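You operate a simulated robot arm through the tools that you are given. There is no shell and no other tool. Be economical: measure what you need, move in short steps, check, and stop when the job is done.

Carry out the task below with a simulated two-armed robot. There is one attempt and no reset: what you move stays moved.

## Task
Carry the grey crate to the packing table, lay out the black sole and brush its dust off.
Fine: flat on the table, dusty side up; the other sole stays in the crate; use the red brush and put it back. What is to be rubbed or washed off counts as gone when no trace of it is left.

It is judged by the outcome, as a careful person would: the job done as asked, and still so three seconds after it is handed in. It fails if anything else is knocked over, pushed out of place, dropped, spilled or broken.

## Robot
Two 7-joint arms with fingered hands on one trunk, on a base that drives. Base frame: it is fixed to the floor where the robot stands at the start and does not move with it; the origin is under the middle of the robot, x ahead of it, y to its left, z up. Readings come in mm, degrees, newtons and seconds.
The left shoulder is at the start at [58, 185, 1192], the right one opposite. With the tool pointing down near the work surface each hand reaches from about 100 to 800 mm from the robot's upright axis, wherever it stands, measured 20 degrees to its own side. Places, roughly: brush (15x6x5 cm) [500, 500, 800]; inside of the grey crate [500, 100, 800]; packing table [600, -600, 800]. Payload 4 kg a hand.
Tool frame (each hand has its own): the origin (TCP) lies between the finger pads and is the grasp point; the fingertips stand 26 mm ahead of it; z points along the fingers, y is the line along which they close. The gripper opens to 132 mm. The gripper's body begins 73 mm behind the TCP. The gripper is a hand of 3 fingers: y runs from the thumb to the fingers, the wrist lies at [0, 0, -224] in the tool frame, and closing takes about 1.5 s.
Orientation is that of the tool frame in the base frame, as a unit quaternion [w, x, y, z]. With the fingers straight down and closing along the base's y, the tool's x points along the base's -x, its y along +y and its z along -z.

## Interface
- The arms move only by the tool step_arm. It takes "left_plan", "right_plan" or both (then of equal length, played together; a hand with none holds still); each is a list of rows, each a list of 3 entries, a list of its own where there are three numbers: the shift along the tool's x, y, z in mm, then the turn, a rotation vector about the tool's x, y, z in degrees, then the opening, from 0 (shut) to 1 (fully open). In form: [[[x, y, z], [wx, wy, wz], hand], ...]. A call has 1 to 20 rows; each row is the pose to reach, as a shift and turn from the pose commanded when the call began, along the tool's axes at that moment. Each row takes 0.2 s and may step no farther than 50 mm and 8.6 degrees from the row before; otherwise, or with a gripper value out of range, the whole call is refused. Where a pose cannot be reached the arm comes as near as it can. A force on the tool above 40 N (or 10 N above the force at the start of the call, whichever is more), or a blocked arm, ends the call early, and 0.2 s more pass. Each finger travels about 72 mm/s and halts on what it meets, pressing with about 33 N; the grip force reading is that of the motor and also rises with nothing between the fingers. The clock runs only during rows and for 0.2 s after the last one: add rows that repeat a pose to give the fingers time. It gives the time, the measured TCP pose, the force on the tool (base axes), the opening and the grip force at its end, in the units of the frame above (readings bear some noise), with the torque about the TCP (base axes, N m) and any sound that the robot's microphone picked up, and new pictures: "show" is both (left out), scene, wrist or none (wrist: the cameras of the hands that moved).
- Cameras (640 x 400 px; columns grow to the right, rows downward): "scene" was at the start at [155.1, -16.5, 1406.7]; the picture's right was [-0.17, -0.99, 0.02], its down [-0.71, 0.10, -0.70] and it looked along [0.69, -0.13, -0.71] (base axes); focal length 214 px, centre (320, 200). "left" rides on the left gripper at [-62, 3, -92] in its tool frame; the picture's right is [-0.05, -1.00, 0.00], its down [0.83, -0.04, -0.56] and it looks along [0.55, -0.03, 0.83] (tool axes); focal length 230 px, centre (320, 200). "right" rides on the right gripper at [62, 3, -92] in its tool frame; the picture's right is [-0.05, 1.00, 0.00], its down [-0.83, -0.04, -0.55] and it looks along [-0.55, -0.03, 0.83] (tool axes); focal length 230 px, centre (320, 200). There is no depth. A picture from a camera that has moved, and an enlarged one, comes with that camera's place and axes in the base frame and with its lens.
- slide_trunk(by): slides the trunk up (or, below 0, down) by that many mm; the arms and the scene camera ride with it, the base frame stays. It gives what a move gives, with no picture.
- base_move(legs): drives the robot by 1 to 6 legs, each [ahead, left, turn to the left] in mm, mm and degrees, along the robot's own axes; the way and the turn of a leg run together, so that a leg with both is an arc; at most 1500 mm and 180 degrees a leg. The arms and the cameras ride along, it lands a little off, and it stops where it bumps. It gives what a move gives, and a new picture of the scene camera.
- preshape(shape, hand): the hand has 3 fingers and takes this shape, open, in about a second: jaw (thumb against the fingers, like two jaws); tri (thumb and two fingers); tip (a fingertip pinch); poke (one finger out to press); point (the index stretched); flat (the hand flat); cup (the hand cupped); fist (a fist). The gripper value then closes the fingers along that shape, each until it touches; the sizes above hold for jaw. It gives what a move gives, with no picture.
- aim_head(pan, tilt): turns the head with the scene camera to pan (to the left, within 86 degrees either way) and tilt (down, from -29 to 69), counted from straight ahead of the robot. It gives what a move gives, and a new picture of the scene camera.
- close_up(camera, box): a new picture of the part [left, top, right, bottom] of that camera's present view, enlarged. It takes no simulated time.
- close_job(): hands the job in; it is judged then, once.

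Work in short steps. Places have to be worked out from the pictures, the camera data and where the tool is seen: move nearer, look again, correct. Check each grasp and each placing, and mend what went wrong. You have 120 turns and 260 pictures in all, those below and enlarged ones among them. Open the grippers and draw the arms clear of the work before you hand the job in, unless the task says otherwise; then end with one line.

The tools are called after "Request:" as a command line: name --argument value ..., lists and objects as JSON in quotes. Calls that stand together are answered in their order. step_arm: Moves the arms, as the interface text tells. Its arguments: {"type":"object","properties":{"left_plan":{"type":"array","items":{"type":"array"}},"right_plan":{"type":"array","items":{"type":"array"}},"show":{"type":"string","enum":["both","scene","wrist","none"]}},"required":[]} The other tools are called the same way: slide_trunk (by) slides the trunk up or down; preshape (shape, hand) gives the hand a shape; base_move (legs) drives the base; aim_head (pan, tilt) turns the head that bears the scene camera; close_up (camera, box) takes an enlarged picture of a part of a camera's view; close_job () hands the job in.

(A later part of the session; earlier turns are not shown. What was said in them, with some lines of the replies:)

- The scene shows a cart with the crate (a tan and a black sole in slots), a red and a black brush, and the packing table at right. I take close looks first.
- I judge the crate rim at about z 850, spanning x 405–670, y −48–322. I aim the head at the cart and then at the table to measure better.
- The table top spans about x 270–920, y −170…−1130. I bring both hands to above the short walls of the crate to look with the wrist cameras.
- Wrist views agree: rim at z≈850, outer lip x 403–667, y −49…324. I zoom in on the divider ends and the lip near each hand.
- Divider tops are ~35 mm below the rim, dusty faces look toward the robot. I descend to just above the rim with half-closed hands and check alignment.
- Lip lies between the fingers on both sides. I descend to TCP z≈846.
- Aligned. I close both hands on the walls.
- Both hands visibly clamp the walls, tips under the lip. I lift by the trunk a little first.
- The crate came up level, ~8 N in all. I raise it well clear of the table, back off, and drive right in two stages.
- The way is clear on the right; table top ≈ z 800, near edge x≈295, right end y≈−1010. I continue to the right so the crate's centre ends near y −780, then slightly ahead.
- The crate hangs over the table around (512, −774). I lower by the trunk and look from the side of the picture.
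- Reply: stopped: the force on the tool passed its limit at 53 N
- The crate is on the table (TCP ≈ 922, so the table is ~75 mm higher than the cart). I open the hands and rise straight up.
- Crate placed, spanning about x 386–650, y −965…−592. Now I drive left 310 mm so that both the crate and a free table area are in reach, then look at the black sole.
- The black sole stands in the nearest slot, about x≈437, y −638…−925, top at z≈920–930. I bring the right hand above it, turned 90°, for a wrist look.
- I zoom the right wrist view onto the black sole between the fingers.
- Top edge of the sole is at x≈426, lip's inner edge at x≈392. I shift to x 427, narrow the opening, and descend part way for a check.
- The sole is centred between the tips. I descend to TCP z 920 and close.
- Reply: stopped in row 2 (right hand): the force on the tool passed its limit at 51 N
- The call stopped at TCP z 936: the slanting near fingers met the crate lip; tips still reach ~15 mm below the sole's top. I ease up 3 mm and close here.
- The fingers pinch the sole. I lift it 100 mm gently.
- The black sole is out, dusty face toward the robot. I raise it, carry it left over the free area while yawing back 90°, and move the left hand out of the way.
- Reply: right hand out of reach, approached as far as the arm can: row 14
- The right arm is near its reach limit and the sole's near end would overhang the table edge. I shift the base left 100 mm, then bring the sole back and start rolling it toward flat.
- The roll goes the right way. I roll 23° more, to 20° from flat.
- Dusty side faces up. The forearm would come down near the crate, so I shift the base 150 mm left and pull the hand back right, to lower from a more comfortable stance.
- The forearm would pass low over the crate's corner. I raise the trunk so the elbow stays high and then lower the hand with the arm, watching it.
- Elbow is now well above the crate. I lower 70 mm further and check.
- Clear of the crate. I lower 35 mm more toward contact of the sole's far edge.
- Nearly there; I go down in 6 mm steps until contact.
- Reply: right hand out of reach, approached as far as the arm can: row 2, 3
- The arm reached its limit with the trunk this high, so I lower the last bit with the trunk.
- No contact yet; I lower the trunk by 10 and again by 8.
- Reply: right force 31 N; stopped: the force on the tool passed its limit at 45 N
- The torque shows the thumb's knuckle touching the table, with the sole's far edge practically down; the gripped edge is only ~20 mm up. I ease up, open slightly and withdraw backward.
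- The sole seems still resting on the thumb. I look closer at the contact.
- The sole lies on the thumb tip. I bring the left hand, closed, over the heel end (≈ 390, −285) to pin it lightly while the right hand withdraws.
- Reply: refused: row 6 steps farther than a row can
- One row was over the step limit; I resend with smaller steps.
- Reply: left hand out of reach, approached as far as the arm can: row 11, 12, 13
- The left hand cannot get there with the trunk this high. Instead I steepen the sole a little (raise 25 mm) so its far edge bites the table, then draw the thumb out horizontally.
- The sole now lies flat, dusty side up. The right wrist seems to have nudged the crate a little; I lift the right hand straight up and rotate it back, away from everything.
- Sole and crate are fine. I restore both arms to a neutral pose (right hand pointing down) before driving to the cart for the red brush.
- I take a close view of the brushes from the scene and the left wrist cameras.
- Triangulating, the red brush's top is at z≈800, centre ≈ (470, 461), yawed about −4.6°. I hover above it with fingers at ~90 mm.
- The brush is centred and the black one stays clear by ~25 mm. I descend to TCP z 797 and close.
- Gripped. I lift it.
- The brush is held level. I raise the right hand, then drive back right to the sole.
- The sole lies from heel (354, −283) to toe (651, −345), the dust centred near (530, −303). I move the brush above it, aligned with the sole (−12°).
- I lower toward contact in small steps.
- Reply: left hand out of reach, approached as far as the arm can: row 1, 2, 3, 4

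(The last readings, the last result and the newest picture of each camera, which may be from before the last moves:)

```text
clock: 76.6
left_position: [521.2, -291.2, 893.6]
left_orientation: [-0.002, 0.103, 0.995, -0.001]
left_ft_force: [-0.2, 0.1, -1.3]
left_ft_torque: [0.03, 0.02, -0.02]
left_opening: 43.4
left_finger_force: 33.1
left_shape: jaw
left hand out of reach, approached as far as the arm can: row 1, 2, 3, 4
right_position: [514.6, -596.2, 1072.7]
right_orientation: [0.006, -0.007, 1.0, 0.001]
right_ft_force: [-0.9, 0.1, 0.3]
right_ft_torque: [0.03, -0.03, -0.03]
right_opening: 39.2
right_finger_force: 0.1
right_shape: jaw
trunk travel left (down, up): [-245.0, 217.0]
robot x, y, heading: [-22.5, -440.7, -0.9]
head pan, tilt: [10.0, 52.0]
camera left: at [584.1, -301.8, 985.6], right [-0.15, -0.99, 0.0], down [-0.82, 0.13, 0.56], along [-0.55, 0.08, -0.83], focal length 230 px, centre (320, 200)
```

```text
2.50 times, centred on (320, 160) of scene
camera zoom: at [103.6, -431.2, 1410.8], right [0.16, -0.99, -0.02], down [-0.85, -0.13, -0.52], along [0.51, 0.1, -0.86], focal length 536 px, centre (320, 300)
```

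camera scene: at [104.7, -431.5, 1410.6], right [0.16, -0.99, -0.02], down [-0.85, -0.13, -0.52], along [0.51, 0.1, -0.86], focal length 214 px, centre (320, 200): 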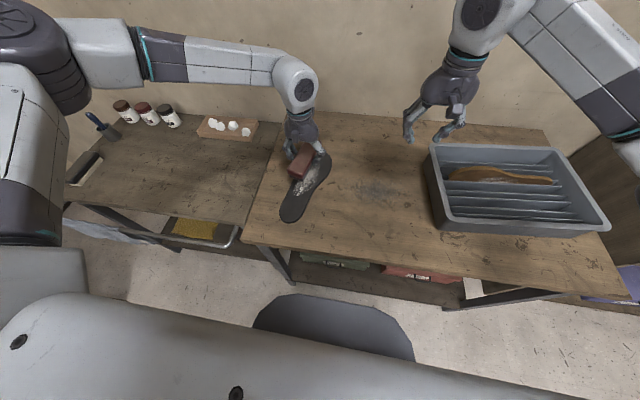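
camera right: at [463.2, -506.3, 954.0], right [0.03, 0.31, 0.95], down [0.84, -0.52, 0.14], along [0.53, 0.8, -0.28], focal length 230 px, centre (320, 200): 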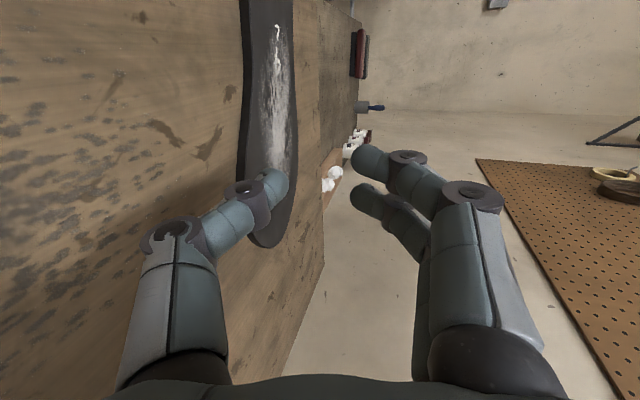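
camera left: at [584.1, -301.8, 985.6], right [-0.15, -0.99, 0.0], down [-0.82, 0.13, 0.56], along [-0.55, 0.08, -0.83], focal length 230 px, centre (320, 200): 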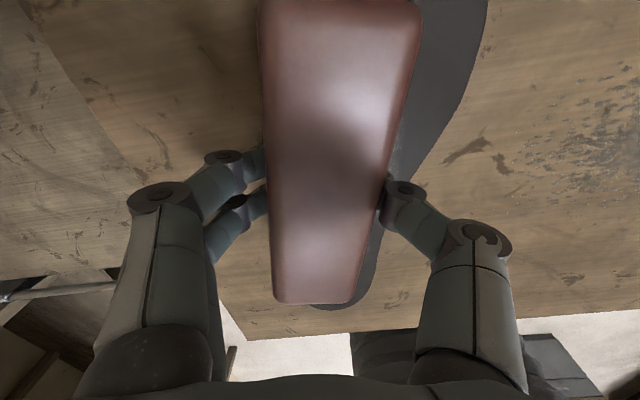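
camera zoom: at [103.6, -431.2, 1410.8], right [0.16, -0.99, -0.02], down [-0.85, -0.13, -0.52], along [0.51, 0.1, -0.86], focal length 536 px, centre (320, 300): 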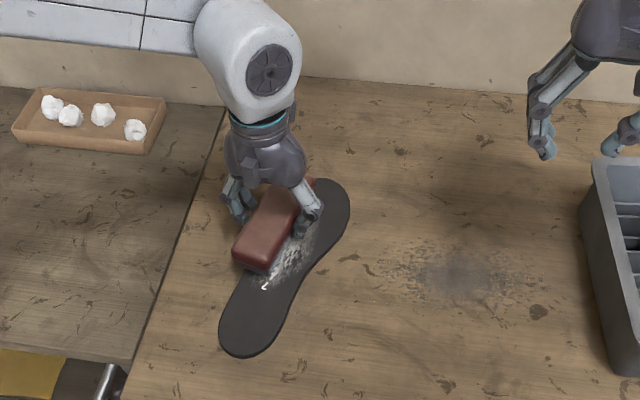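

The left arm is at its limit this far to its inside. I rise, drive right 130 mm, and retry.

Request:
step_arm --left_plan '[[[0, 0, -20], [0, 0, 0], 0.2], [[0, 0, -45], [0, 0, 0], 0.2]]' --show "none"

Request:
base_move --legs '[[0, -130, 0.7]]'

Request:
slide_trunk --by -40

Request:
close_up --camera "scene" --box '[180, 80, 380, 240]'

```text
clock: 77.2
left_position: [520.8, -291.4, 939.9]
left_orientation: [-0.002, 0.104, 0.995, -0.001]
left_ft_force: [0.7, 0.7, -0.7]
left_ft_torque: [0.02, 0.0, 0.0]
left_opening: 43.4
left_finger_force: 33.2
left_shape: jaw
right_position: [513.8, -597.0, 1074.1]
right_orientation: [0.004, -0.007, 1.0, 0.001]
right_ft_force: [0.4, -0.8, 0.3]
right_ft_torque: [0.01, -0.02, 0.03]
right_opening: 39.3
right_finger_force: 0.2
right_shape: jaw
trunk travel left (down, up): [-245.0, 217.0]
robot x, y, heading: [-23.7, -439.8, -0.6]
head pan, tilt: [10.0, 52.0]
```

```text
clock: 78.5
left_position: [518.8, -413.3, 938.1]
left_orientation: [-0.003, 0.096, 0.995, 0.0]
left_ft_force: [0.6, -0.5, -1.5]
left_ft_torque: [0.01, -0.02, 0.0]
left_opening: 43.3
left_finger_force: 32.6
left_shape: jaw
right_position: [514.8, -718.9, 1073.8]
right_orientation: [0.006, -0.014, 1.0, 0.001]
right_ft_force: [-0.2, -0.2, -0.6]
right_ft_torque: [0.02, 0.01, 0.01]
right_opening: 39.3
right_finger_force: 0.2
right_shape: jaw
trunk travel left (down, up): [-245.0, 217.0]
robot x, y, heading: [-26.3, -567.8, 0.3]
head pan, tilt: [10.0, 52.0]
camera scene: at [102.4, -558.8, 1410.8], right [0.17, -0.98, -0.02], down [-0.85, -0.14, -0.52], along [0.51, 0.11, -0.86], focal length 214 px, centre (320, 200)
```

scene: 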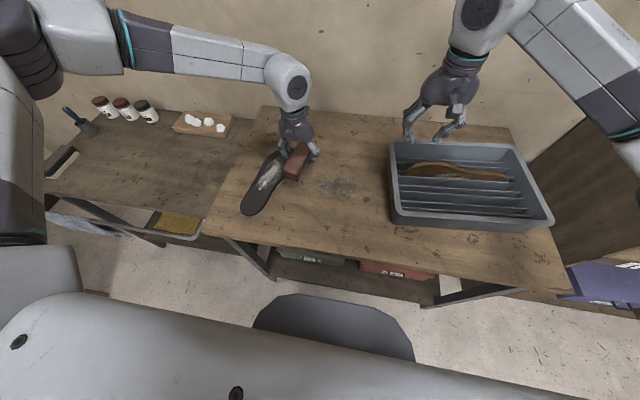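

```text
clock: 79.3
left_position: [517.7, -413.3, 900.8]
left_orientation: [-0.002, 0.096, 0.995, -0.002]
left_ft_force: [-0.1, -0.1, -1.3]
left_ft_torque: [-0.03, -0.01, 0.0]
left_opening: 43.3
left_finger_force: 32.6
left_shape: jaw
right_position: [515.2, -719.0, 1035.0]
right_orientation: [0.006, -0.014, 1.0, 0.001]
right_ft_force: [-0.7, -1.1, 0.8]
right_ft_torque: [0.0, -0.02, 0.0]
right_opening: 39.0
right_finger_force: 0.0
right_shape: jaw
trunk travel left (down, up): [-205.0, 257.0]
robot x, y, heading: [-26.6, -566.4, 0.2]
head pan, tilt: [10.0, 52.0]
```

```text
2.50 times, centred on (280, 160) of scene
camera zoom: at [125.9, -559.3, 1363.3], right [0.17, -0.98, -0.03], down [-0.87, -0.14, -0.48], along [0.47, 0.11, -0.88], focal length 536 px, centre (420, 300)
```

zoom: 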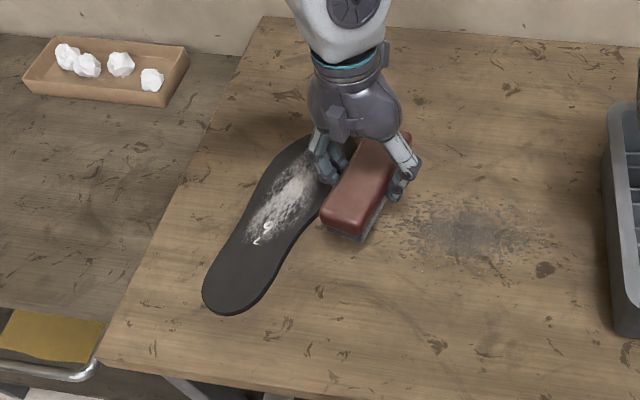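

I move the brush back left over the dust at (533, −301), clear above the sole.

Request:
step_arm --left_plan '[[[2, 38, -5], [0, 0, 0.5], 0.2], [[5, 76, -10], [0, 0, 1], 0.2], [[7, 113, -10], [0, 0, 1], 0.2], [[7, 113, 0], [0, 0, 1], 0.2], [[7, 113, 8], [0, 0, 1], 0.2]]'

Request:
close_up --camera "scene" --box '[180, 80, 380, 240]'

```text
clock: 80.5
left_position: [532.2, -301.8, 891.1]
left_orientation: [-0.003, 0.105, 0.995, -0.001]
left_ft_force: [0.0, -0.3, -1.6]
left_ft_torque: [0.02, -0.01, 0.03]
left_opening: 43.4
left_finger_force: 32.8
left_shape: jaw
right_position: [515.1, -718.8, 1033.2]
right_orientation: [0.005, -0.014, 1.0, 0.001]
right_ft_force: [0.3, 0.0, -0.8]
right_ft_torque: [0.0, 0.0, 0.0]
right_opening: 39.5
right_finger_force: 0.0
right_shape: jaw
trunk travel left (down, up): [-205.0, 257.0]
robot x, y, heading: [-25.7, -572.1, 0.1]
head pan, tilt: [10.0, 52.0]
camera scene: at [127.3, -559.2, 1363.0], right [0.17, -0.98, -0.03], down [-0.87, -0.14, -0.48], along [0.46, 0.11, -0.88], focal length 214 px, centre (320, 200)
camera left: at [595.9, -311.5, 981.9], right [-0.16, -0.99, 0.0], down [-0.82, 0.13, 0.56], along [-0.55, 0.09, -0.83], focal length 230 px, centre (320, 200)
```

scene: 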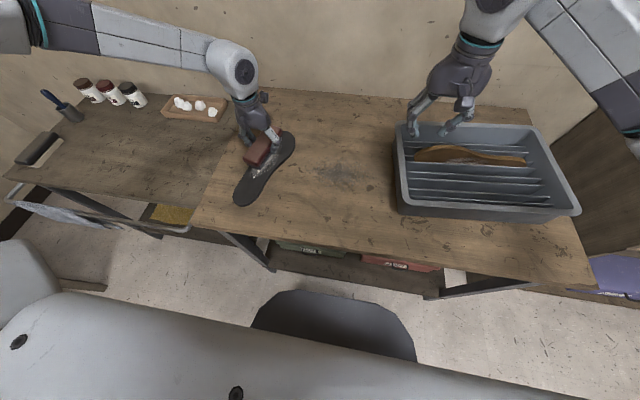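
left: 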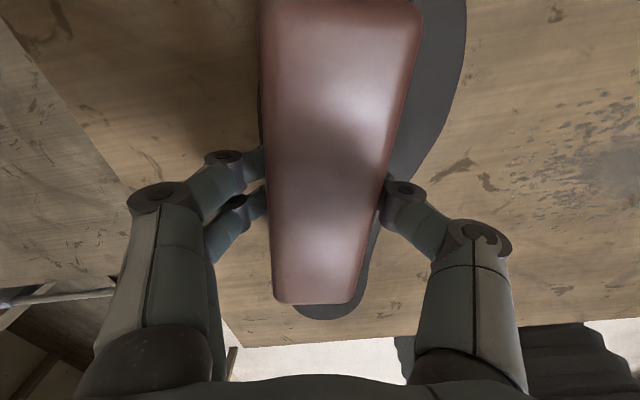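

```text
2.50 times, centred on (280, 160) of scene
camera zoom: at [127.3, -559.2, 1363.0], right [0.17, -0.98, -0.03], down [-0.87, -0.14, -0.48], along [0.46, 0.11, -0.88], focal length 536 px, centre (420, 300)
```

zoom: 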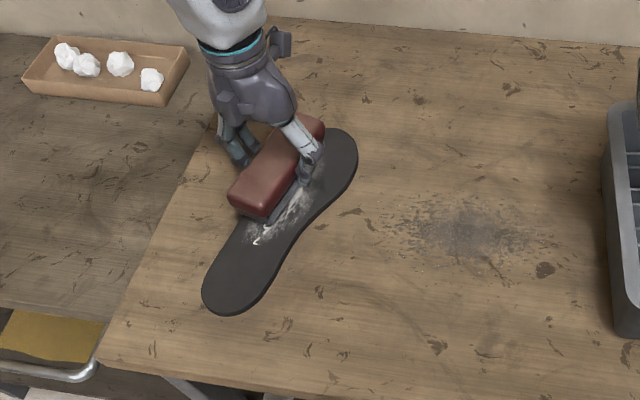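

Reach is fine here. I shift 15 mm toward the sole's middle and lower until light contact.

Request:
step_arm --left_plan '[[[0, -15, 0], [0, 0, 0], 0.2], [[0, -15, 5], [0, 0, 0], 0.2], [[0, -15, 9], [0, 0, 0], 0.2], [[0, -15, 12], [0, 0, 0], 0.2]]' --show "none"

Request:
close_up --camera "scene" --box '[180, 80, 380, 240]'

```text
clock: 81.5
left_position: [531.0, -316.1, 880.4]
left_orientation: [-0.001, 0.105, 0.994, -0.001]
left_ft_force: [-1.0, 3.1, 12.0]
left_ft_torque: [-0.03, -0.01, 0.0]
left_opening: 43.5
left_finger_force: 32.8
left_shape: jaw
right_position: [515.4, -718.4, 1033.3]
right_orientation: [0.005, -0.014, 1.0, 0.001]
right_ft_force: [0.1, 0.0, -0.3]
right_ft_torque: [-0.01, 0.02, -0.02]
right_opening: 38.9
right_finger_force: 0.1
right_shape: jaw
trunk travel left (down, up): [-205.0, 257.0]
robot x, y, heading: [-25.3, -569.9, 0.1]
head pan, tilt: [10.0, 52.0]
```

```text
2.50 times, centred on (280, 160) of scene
camera zoom: at [126.2, -559.3, 1363.3], right [0.17, -0.98, -0.03], down [-0.87, -0.14, -0.48], along [0.47, 0.11, -0.88], focal length 536 px, centre (420, 300)
```

zoom: 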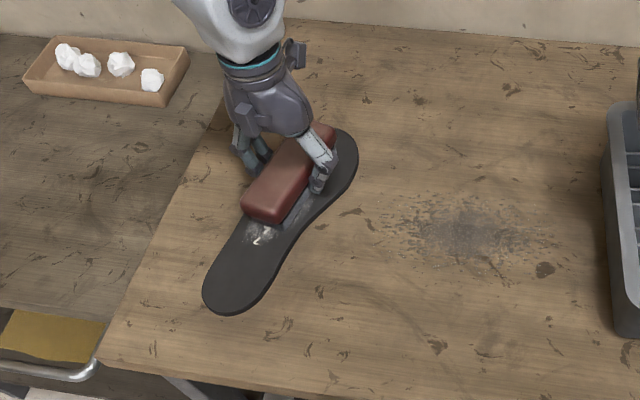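

Contact with 12 N, brush centred on the dust. I stroke along the sole.

Request:
step_arm --left_plan '[[[15, 0, 0], [0, 0, 0], 0.2], [[30, 0, 0], [0, 0, 0], 0.2], [[45, 0, 0], [0, 0, 0], 0.2], [[60, 0, 0], [0, 0, 0], 0.2], [[40, 0, 0], [0, 0, 0], 0.2], [[20, 0, 0], [0, 0, 0], 0.2], [[0, 0, 0], [0, 0, 0], 0.2], [[-15, 0, 0], [0, 0, 0], 0.2], [[-30, 0, 0], [0, 0, 0], 0.2], [[-15, 0, 0], [0, 0, 0], 0.2], [[0, 0, 0], [0, 0, 0], 0.2]]' --show "none"

Request:
close_up --camera "scene" --box '[180, 80, 380, 240]'

```text
clock: 83.9
left_position: [531.2, -315.7, 879.3]
left_orientation: [-0.001, 0.105, 0.994, -0.001]
left_ft_force: [5.8, -2.0, 6.6]
left_ft_torque: [0.14, -0.09, -0.14]
left_opening: 43.6
left_finger_force: 33.1
left_shape: jaw
right_position: [513.6, -718.6, 1034.3]
right_orientation: [0.004, -0.014, 1.0, 0.001]
right_ft_force: [-0.1, 0.2, 1.0]
right_ft_torque: [0.02, -0.03, 0.01]
right_opening: 39.6
right_finger_force: 0.1
right_shape: jaw
trunk travel left (down, up): [-205.0, 257.0]
robot x, y, heading: [-25.6, -573.8, 0.1]
head pan, tilt: [10.0, 52.0]
```

```text
2.50 times, centred on (280, 160) of scene
camera zoom: at [126.4, -559.8, 1363.2], right [0.17, -0.98, -0.03], down [-0.87, -0.14, -0.48], along [0.47, 0.11, -0.88], focal length 536 px, centre (420, 300)
```

zoom: 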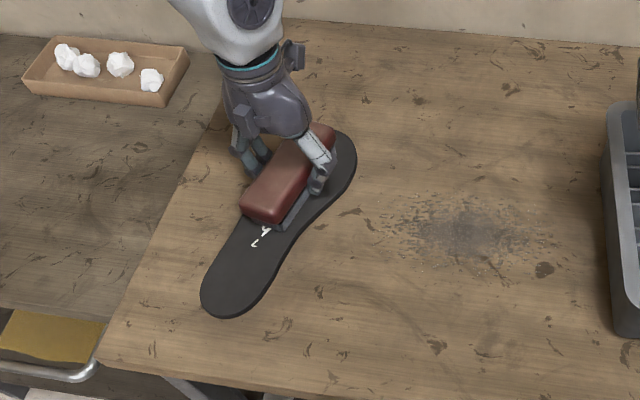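

It works: the printed mark is clean and the sole stayed put. I repeat with lateral offsets to both sides, then rise to inspect.

Request:
step_arm --left_plan '[[[0, -10, 0.5], [0, 0, 0], 0.2], [[0, -20, 0.5], [0, 0, 0], 0.2], [[20, -20, 0.5], [0, 0, 0], 0.2], [[40, -15, 0.5], [0, 0, 0], 0.2], [[20, -20, 0.5], [0, 0, 0], 0.2], [[0, -20, 0.5], [0, 0, 0], 0.2], [[-20, -20, 0.5], [0, 0, 0], 0.2], [[-35, -15, 0.5], [0, 0, 0], 0.2], [[-35, 0, 0.5], [0, 0, 0], 0.2], [[-35, 15, 0.5], [0, 0, 0], 0.2], [[-20, 20, 0.5], [0, 0, 0], 0.2], [[0, 20, 0.5], [0, 0, 0], 0.2], [[20, 20, 0.5], [0, 0, 0], 0.2], [[40, 18, 0.5], [0, 0, 0], 0.2], [[40, 5, 0.5], [0, 0, 0], 0.2], [[20, 0, 0.5], [0, 0, 0], 0.2], [[0, 0, 0.5], [0, 0, 0], 0.2], [[0, 0, -20], [0, 0, 0], 0.2], [[0, 30, -55], [0, 0, 0], 0.2], [[0, 70, -80], [0, 0, 0], 0.2]]' --show "wrist"

Request:
close_up --camera "scene" --box '[180, 80, 380, 240]'

```text
clock: 88.1
left_position: [547.0, -247.7, 960.9]
left_orientation: [-0.002, 0.105, 0.994, -0.003]
left_ft_force: [0.2, 0.2, -0.7]
left_ft_torque: [0.01, 0.02, 0.01]
left_opening: 43.0
left_finger_force: 33.0
left_shape: jaw
right_position: [516.2, -717.5, 1033.3]
right_orientation: [0.005, -0.014, 1.0, 0.001]
right_ft_force: [-0.4, 0.0, 0.0]
right_ft_torque: [0.0, 0.01, -0.01]
right_opening: 39.1
right_finger_force: 0.1
right_shape: jaw
trunk travel left (down, up): [-205.0, 257.0]
robot x, y, heading: [-27.8, -571.4, 0.2]
head pan, tilt: [10.0, 52.0]
camera left: at [608.0, -257.4, 1052.3], right [-0.16, -0.99, 0.0], down [-0.82, 0.13, 0.56], along [-0.55, 0.09, -0.83], focal length 230 px, centre (320, 200)
```

left: 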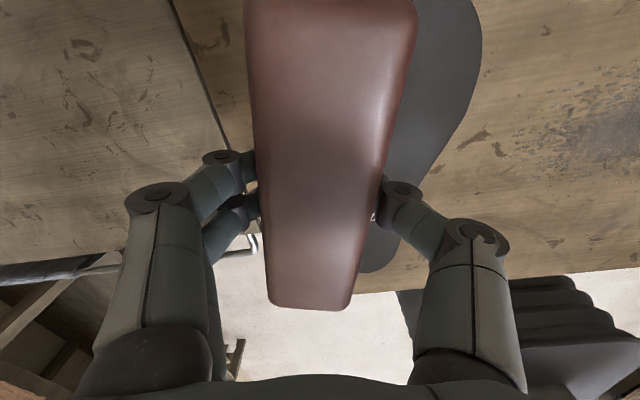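

```text
2.50 times, centred on (280, 160) of scene
camera zoom: at [127.1, -558.4, 1363.0], right [0.17, -0.98, -0.03], down [-0.87, -0.14, -0.48], along [0.46, 0.11, -0.88], focal length 536 px, centre (420, 300)
```

zoom: 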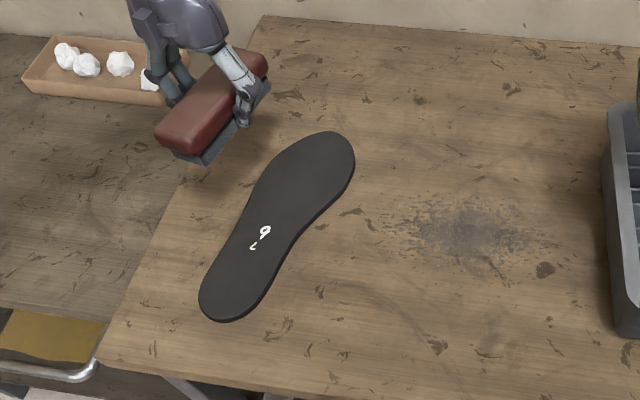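

The dust looks gone. I zoom in to check for traces.

Request:
close_up --camera "scene" --box '[235, 125, 300, 210]'

```text
4.71 times, centred on (268, 168) of scene
camera zoom: at [127.1, -558.4, 1363.0], right [0.17, -0.98, -0.03], down [-0.87, -0.14, -0.48], along [0.46, 0.11, -0.88], focal length 1009 px, centre (567, 353)
```

zoom: 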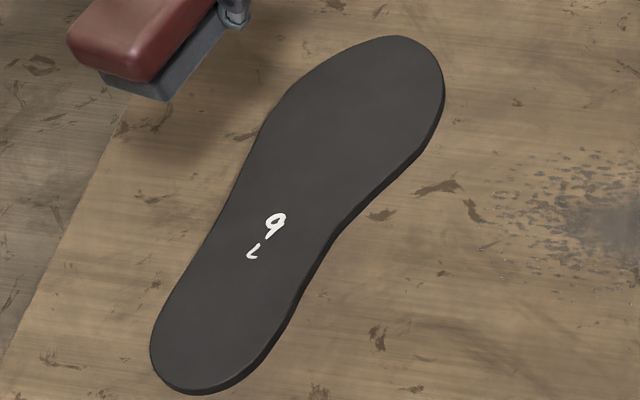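

The sole is clean (only its printed "9 L" remains). I raise the brush and drive back to the cart to return it.

Request:
step_arm --left_plan '[[[0, 0, -25], [0, 0, 0], 0.2], [[0, 0, -50], [0, 0, 0], 0.2]]' --show "none"

Request:
base_move --legs '[[0, 705, 0]]'

Request:
aim_head --pan 25 --tilt 50

```text
clock: 88.7
left_position: [544.3, -248.8, 1010.8]
left_orientation: [-0.003, 0.104, 0.995, -0.001]
left_ft_force: [-1.2, -0.3, -1.4]
left_ft_torque: [0.0, -0.03, 0.03]
left_opening: 43.0
left_finger_force: 32.6
left_shape: jaw
right_position: [515.2, -719.4, 1033.9]
right_orientation: [0.005, -0.015, 1.0, 0.001]
right_ft_force: [0.3, 0.8, 0.4]
right_ft_torque: [-0.01, -0.01, -0.01]
right_opening: 39.4
right_finger_force: 0.0
right_shape: jaw
trunk travel left (down, up): [-205.0, 257.0]
robot x, y, heading: [-25.6, -567.7, -0.2]
head pan, tilt: [10.0, 52.0]
```

```text
clock: 92.5
left_position: [536.0, 455.6, 1009.2]
left_orientation: [-0.002, 0.1, 0.995, 0.0]
left_ft_force: [0.0, 0.6, -1.5]
left_ft_torque: [0.0, -0.03, 0.01]
left_opening: 42.9
left_finger_force: 33.3
left_shape: jaw
right_position: [512.7, -15.3, 1031.5]
right_orientation: [0.005, -0.018, 1.0, 0.001]
right_ft_force: [0.4, 0.3, -0.2]
right_ft_torque: [0.03, -0.04, -0.02]
right_opening: 39.2
right_finger_force: 0.0
right_shape: jaw
trunk travel left (down, up): [-205.0, 257.0]
robot x, y, heading: [-36.5, 128.7, 0.8]
head pan, tilt: [10.0, 52.0]
camera scene: at [122.5, 140.4, 1363.0], right [0.18, -0.98, -0.03], down [-0.87, -0.15, -0.48], along [0.46, 0.11, -0.88], focal length 214 px, centre (320, 200)
```

scene: 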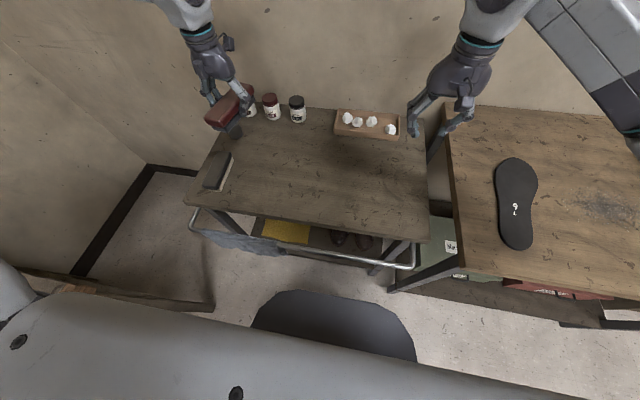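

```text
clock: 93.3
left_position: [536.4, 455.2, 1008.7]
left_orientation: [-0.003, 0.101, 0.995, 0.0]
left_ft_force: [1.6, -0.5, -1.0]
left_ft_torque: [-0.02, -0.01, 0.03]
left_opening: 42.9
left_finger_force: 32.3
left_shape: jaw
right_position: [513.2, -15.7, 1034.3]
right_orientation: [0.005, -0.019, 1.0, 0.001]
right_ft_force: [-0.3, -0.3, -0.3]
right_ft_torque: [0.0, -0.01, 0.0]
right_opening: 39.2
right_finger_force: 0.1
right_shape: jaw
trunk travel left (down, up): [-205.0, 257.0]
robot x, y, heading: [-33.2, 127.4, 0.8]
head pan, tilt: [25.0, 50.0]
camera scene: at [118.7, 159.6, 1366.3], right [0.43, -0.9, -0.07], down [-0.79, -0.33, -0.52], along [0.44, 0.28, -0.85], focal length 214 px, centre (320, 200)
```

scene: 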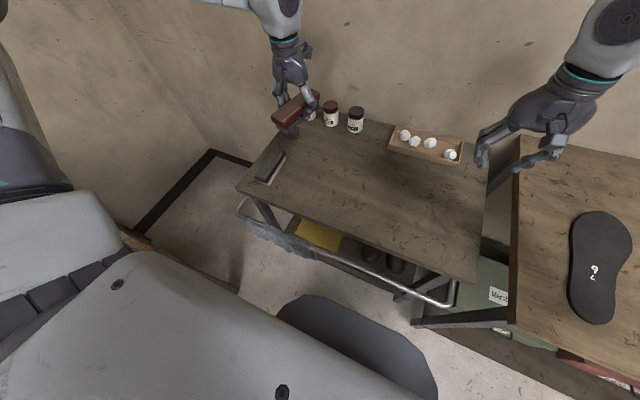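

I position the brush above its old place (471, 461), restoring its yaw.

Request:
step_arm --left_plan '[[[22, -3, 10], [0, 0, -3], 0.2], [[44, -5, 30], [0, 0, -6], 0.2], [[65, -7, 55], [0, 0, -7.6], 0.2], [[65, -7, 85], [0, 0, -7.6], 0.2], [[65, -7, 115], [0, 0, -7.6], 0.2], [[65, -7, 139], [0, 0, -7.6], 0.2]]'

Request:
close_up --camera "scene" --box '[220, 90, 360, 220]'

```text
clock: 94.7
left_position: [472.1, 461.6, 871.4]
left_orientation: [-0.003, 0.032, 0.999, -0.001]
left_ft_force: [1.0, -0.7, -0.8]
left_ft_torque: [0.0, 0.0, -0.03]
left_opening: 42.7
left_finger_force: 32.7
left_shape: jaw
right_position: [513.0, -14.1, 1033.1]
right_orientation: [0.005, -0.02, 1.0, 0.001]
right_ft_force: [0.2, -0.2, -0.7]
right_ft_torque: [-0.01, 0.0, 0.01]
right_opening: 39.3
right_finger_force: 0.1
right_shape: jaw
trunk travel left (down, up): [-205.0, 257.0]
robot x, y, heading: [-27.2, 129.1, 0.7]
head pan, tilt: [25.0, 50.0]
camera scene: at [119.0, 160.0, 1366.3], right [0.43, -0.9, -0.07], down [-0.79, -0.33, -0.52], along [0.44, 0.28, -0.85], focal length 214 px, centre (320, 200)
camera left: at [534.8, 460.2, 963.5], right [-0.01, -1.0, 0.0], down [-0.83, 0.01, 0.56], along [-0.56, 0.01, -0.83], focal length 230 px, centre (320, 200)
```

scene: 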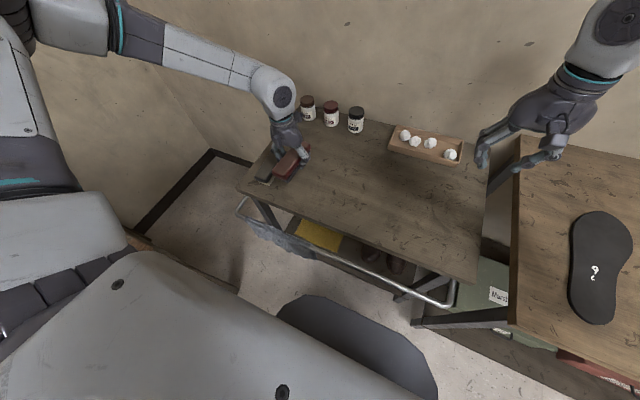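
left: 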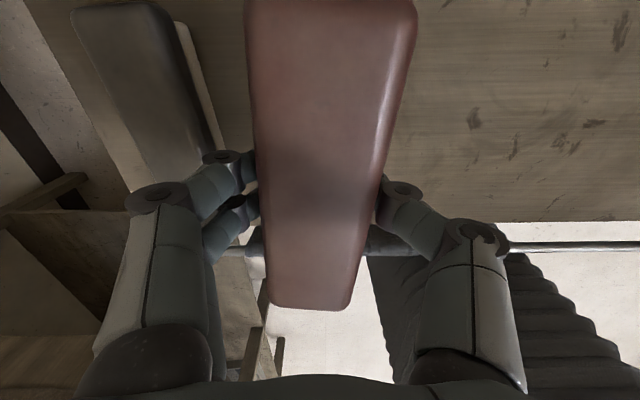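

```text
3.08 times, centred on (290, 155) of scene
camera zoom: at [119.0, 160.0, 1366.3], right [0.43, -0.9, -0.07], down [-0.79, -0.33, -0.52], along [0.44, 0.28, -0.85], focal length 660 px, centre (412, 338)
```

zoom: 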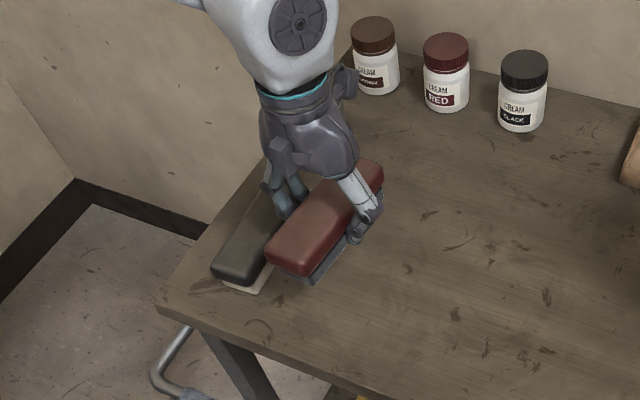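

Aligned. I lower to the cart and watch the force.

Request:
step_arm --left_plan '[[[0, 0, 25], [0, 0, 0], 0.2], [[0, 0, 50], [0, 0, 0], 0.2], [[0, 0, 66], [0, 0, 0], 0.2], [[0, 0, 71], [0, 0, 0], 0.2], [[0, 0, 74], [0, 0, 0], 0.2]]' --show "none"

Request:
close_up --camera "scene" --box '[220, 90, 360, 220]'

```text
clock: 95.9
left_position: [470.9, 461.5, 797.1]
left_orientation: [-0.003, 0.035, 0.999, -0.001]
left_ft_force: [-0.3, 0.4, -0.9]
left_ft_torque: [0.01, -0.01, 0.01]
left_opening: 43.0
left_finger_force: 33.4
left_shape: jaw
right_position: [513.0, -14.7, 1033.9]
right_orientation: [0.006, -0.019, 1.0, 0.0]
right_ft_force: [0.1, 0.7, -0.7]
right_ft_torque: [-0.01, -0.03, -0.01]
right_opening: 39.0
right_finger_force: 0.1
right_shape: jaw
trunk travel left (down, up): [-205.0, 257.0]
robot x, y, heading: [-32.4, 128.2, 0.7]
head pan, tilt: [25.0, 50.0]
```

```text
3.08 times, centred on (290, 155) of scene
camera zoom: at [118.6, 159.7, 1366.3], right [0.43, -0.9, -0.07], down [-0.79, -0.33, -0.52], along [0.44, 0.28, -0.85], focal length 660 px, centre (412, 338)
```

zoom: 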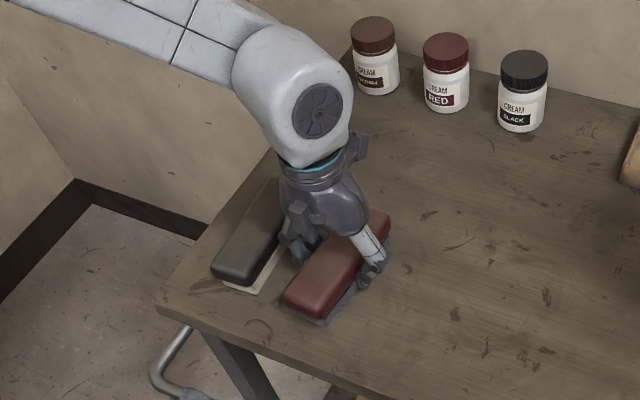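

No contact yet; I lower a few mm more in tiny steps.

Request:
step_arm --left_plan '[[[0, 0, 1], [0, 0, 0], 0.2], [[0, 0, 2], [0, 0, 0], 0.2], [[0, 0, 3], [0, 0, 0], 0.2]]' --show "none"

```text
clock: 96.7
left_position: [471.4, 460.6, 795.1]
left_orientation: [-0.003, 0.034, 0.999, -0.001]
left_ft_force: [-0.5, -0.5, -1.9]
left_ft_torque: [0.0, -0.01, 0.01]
left_opening: 43.1
left_finger_force: 33.0
left_shape: jaw
right_position: [513.1, -14.9, 1033.5]
right_orientation: [0.005, -0.018, 1.0, 0.001]
right_ft_force: [-0.1, -0.6, -0.2]
right_ft_torque: [0.03, 0.01, -0.01]
right_opening: 39.5
right_finger_force: 0.0
right_shape: jaw
trunk travel left (down, up): [-205.0, 257.0]
robot x, y, heading: [-28.8, 127.2, 0.4]
head pan, tilt: [25.0, 50.0]
```

Request:
step_arm --left_plan '[[[0, 0, 1], [0, 0, 0], 0.2], [[0, 0, 2], [0, 0, 0], 0.2], [[0, 0, 3], [0, 0, 0], 0.2], [[0, 0, 4], [0, 0, 0], 0.2]]' --show "none"

Request:
close_up --camera "scene" --box '[260, 140, 330, 210]'

```text
clock: 97.7
left_position: [470.8, 460.1, 790.9]
left_orientation: [-0.001, 0.034, 0.999, -0.001]
left_ft_force: [-0.5, 0.2, 2.6]
left_ft_torque: [0.09, -0.03, 0.02]
left_opening: 42.6
left_finger_force: 33.7
left_shape: jaw
right_position: [512.2, -15.1, 1034.6]
right_orientation: [0.005, -0.02, 1.0, 0.001]
right_ft_force: [-0.7, 0.0, -0.4]
right_ft_torque: [0.0, 0.01, -0.01]
right_opening: 39.2
right_finger_force: 0.1
right_shape: jaw
trunk travel left (down, up): [-205.0, 257.0]
robot x, y, heading: [-29.5, 122.5, 0.6]
head pan, tilt: [25.0, 50.0]
```

```text
5.71 times, centred on (295, 175) of scene
camera zoom: at [118.1, 159.5, 1366.5], right [0.43, -0.9, -0.07], down [-0.79, -0.33, -0.52], along [0.44, 0.28, -0.85], focal length 1226 px, centre (463, 343)
```

zoom: 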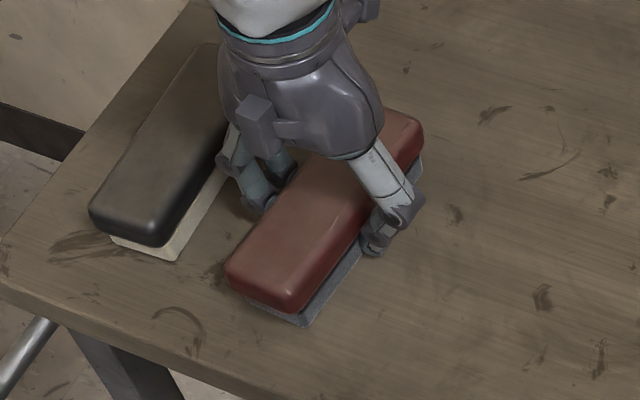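

The brush rests on the cart (2.6 N). I open and rise straight up.

Request:
step_arm --left_plan '[[[0, 0, 0], [0, 0, 0], 0.45], [[0, 0, 0], [0, 0, 0], 0.55], [[0, 0, 0], [0, 0, 0], 0.65], [[0, 0, 0], [0, 0, 0], 0.66], [[0, 0, -30], [0, 0, 0], 0.66], [[0, 0, -70], [0, 0, 0], 0.66], [[0, 0, -115], [0, 0, 0], 0.66], [[0, 0, -160], [0, 0, 0], 0.66], [[0, 0, -205], [0, 0, 0], 0.66]]'

Request:
close_up --camera "scene" --box '[240, 130, 340, 220]'

```text
clock: 99.7
left_position: [472.0, 464.4, 994.6]
left_orientation: [-0.002, 0.034, 0.999, -0.001]
left_ft_force: [-0.4, 0.0, 0.6]
left_ft_torque: [0.04, -0.02, 0.01]
left_opening: 86.6
left_finger_force: 0.0
left_shape: jaw
right_position: [511.8, -15.7, 1033.5]
right_orientation: [0.005, -0.02, 1.0, 0.0]
right_ft_force: [0.6, 0.2, 0.1]
right_ft_torque: [0.01, -0.02, 0.01]
right_opening: 39.3
right_finger_force: 0.0
right_shape: jaw
trunk travel left (down, up): [-205.0, 257.0]
robot x, y, heading: [-31.8, 128.2, 0.4]
head pan, tilt: [25.0, 50.0]
camera scene: at [117.5, 159.4, 1366.5], right [0.43, -0.9, -0.07], down [-0.79, -0.33, -0.52], along [0.44, 0.28, -0.85], focal length 214 px, centre (320, 200)
camera left: at [534.7, 462.1, 1086.3], right [-0.02, -1.0, 0.0], down [-0.83, 0.01, 0.56], along [-0.56, 0.01, -0.83], focal length 230 px, centre (320, 200)
```

scene: 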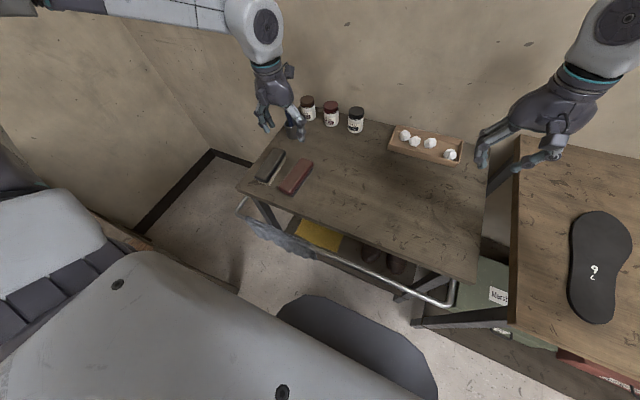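
left: 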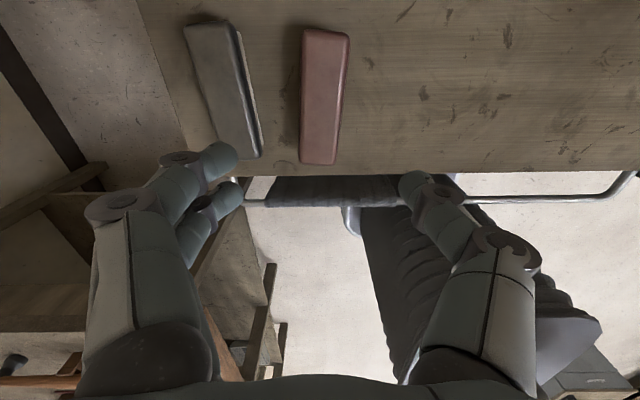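

```text
4.44 times, centred on (290, 175) of scene
camera zoom: at [117.5, 159.4, 1366.5], right [0.43, -0.9, -0.07], down [-0.79, -0.33, -0.52], along [0.44, 0.28, -0.85], focal length 953 px, centre (453, 311)
```

zoom: 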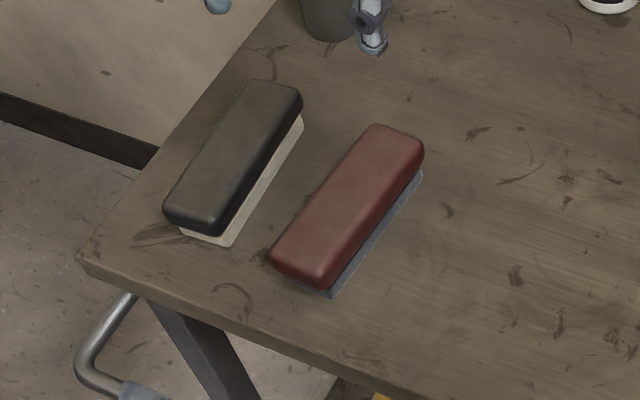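

The red brush is back in place. A last look at the packing table.

Request:
aim_head --pan -45 --tilt 38

Request:
close_up --camera "scene" --box '[200, 80, 480, 300]'

```text
clock: 101.1
left_position: [474.3, 464.0, 993.4]
left_orientation: [-0.003, 0.035, 0.999, -0.001]
left_ft_force: [-0.4, -0.4, 0.4]
left_ft_torque: [-0.01, -0.02, -0.01]
left_opening: 86.5
left_finger_force: 0.0
left_shape: jaw
right_position: [511.8, -15.3, 1032.8]
right_orientation: [0.006, -0.019, 1.0, 0.001]
right_ft_force: [0.4, 0.0, -1.1]
right_ft_torque: [0.03, -0.02, 0.03]
right_opening: 39.3
right_finger_force: 0.0
right_shape: jaw
trunk travel left (down, up): [-205.0, 257.0]
robot x, y, heading: [-25.1, 128.5, 0.7]
head pan, tilt: [-45.0, 38.0]
camera scene: at [113.9, 66.1, 1384.7], right [-0.69, -0.72, 0.12], down [-0.57, 0.43, -0.7], along [0.45, -0.55, -0.7], focal length 214 px, centre (320, 200)
```

scene: 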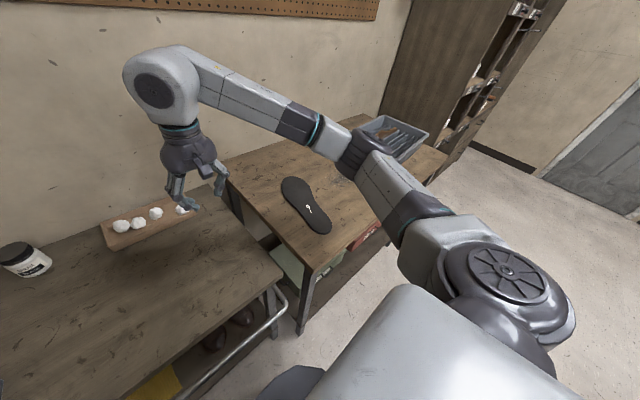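

```text
1.82 times, centred on (340, 190) of scene
camera zoom: at [113.9, 66.1, 1384.7], right [-0.69, -0.72, 0.12], down [-0.57, 0.43, -0.7], along [0.45, -0.55, -0.7], focal length 390 px, centre (284, 218)
```

zoom: 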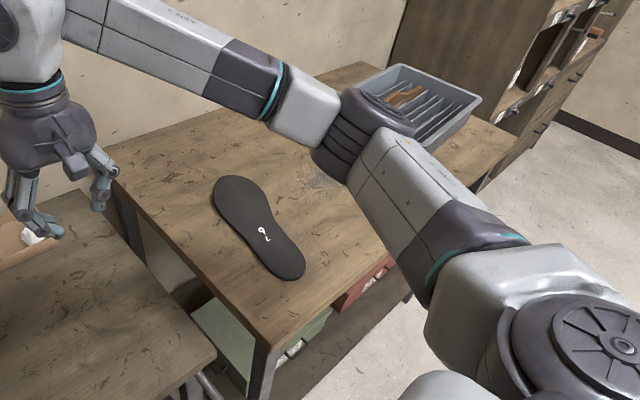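

Everything is in order: crate with the tan sole on the table, black sole flat and clean. I open the hands fully and hand in.

Request:
step_arm --left_plan '[[[0, 0, -20], [0, 0, 0], 0.9], [[0, 0, -40], [0, 0, 0], 1]]' --right_plan '[[[0, 0, -20], [0, 0, 0], 0.9], [[0, 0, -40], [0, 0, 0], 1]]' --show "none"

Request:
close_job

```text
clock: 101.7
left_position: [471.3, 464.1, 1035.4]
left_orientation: [-0.003, 0.033, 0.999, -0.001]
left_ft_force: [0.1, 0.1, 0.1]
left_ft_torque: [0.01, -0.01, 0.04]
left_opening: 132.1
left_finger_force: 0.1
left_shape: jaw
right_position: [512.0, -14.3, 1073.8]
right_orientation: [0.005, -0.019, 1.0, 0.001]
right_ft_force: [0.1, -0.2, 0.0]
right_ft_torque: [-0.01, 0.0, -0.01]
right_opening: 120.4
right_finger_force: 0.1
right_shape: jaw
trunk travel left (down, up): [-205.0, 257.0]
robot x, y, heading: [-32.2, 127.3, 0.7]
head pan, tilt: [-45.0, 38.0]
```

```text
The job is handed in.
```

The crate is on the packing table with the tan sole still in it (the right wrist nudged it about 2 cm along the table), the black sole lies flat beside it, dusty side up and brushed clean apart from its printed "9 L", and the red brush is back in its place on the cart.
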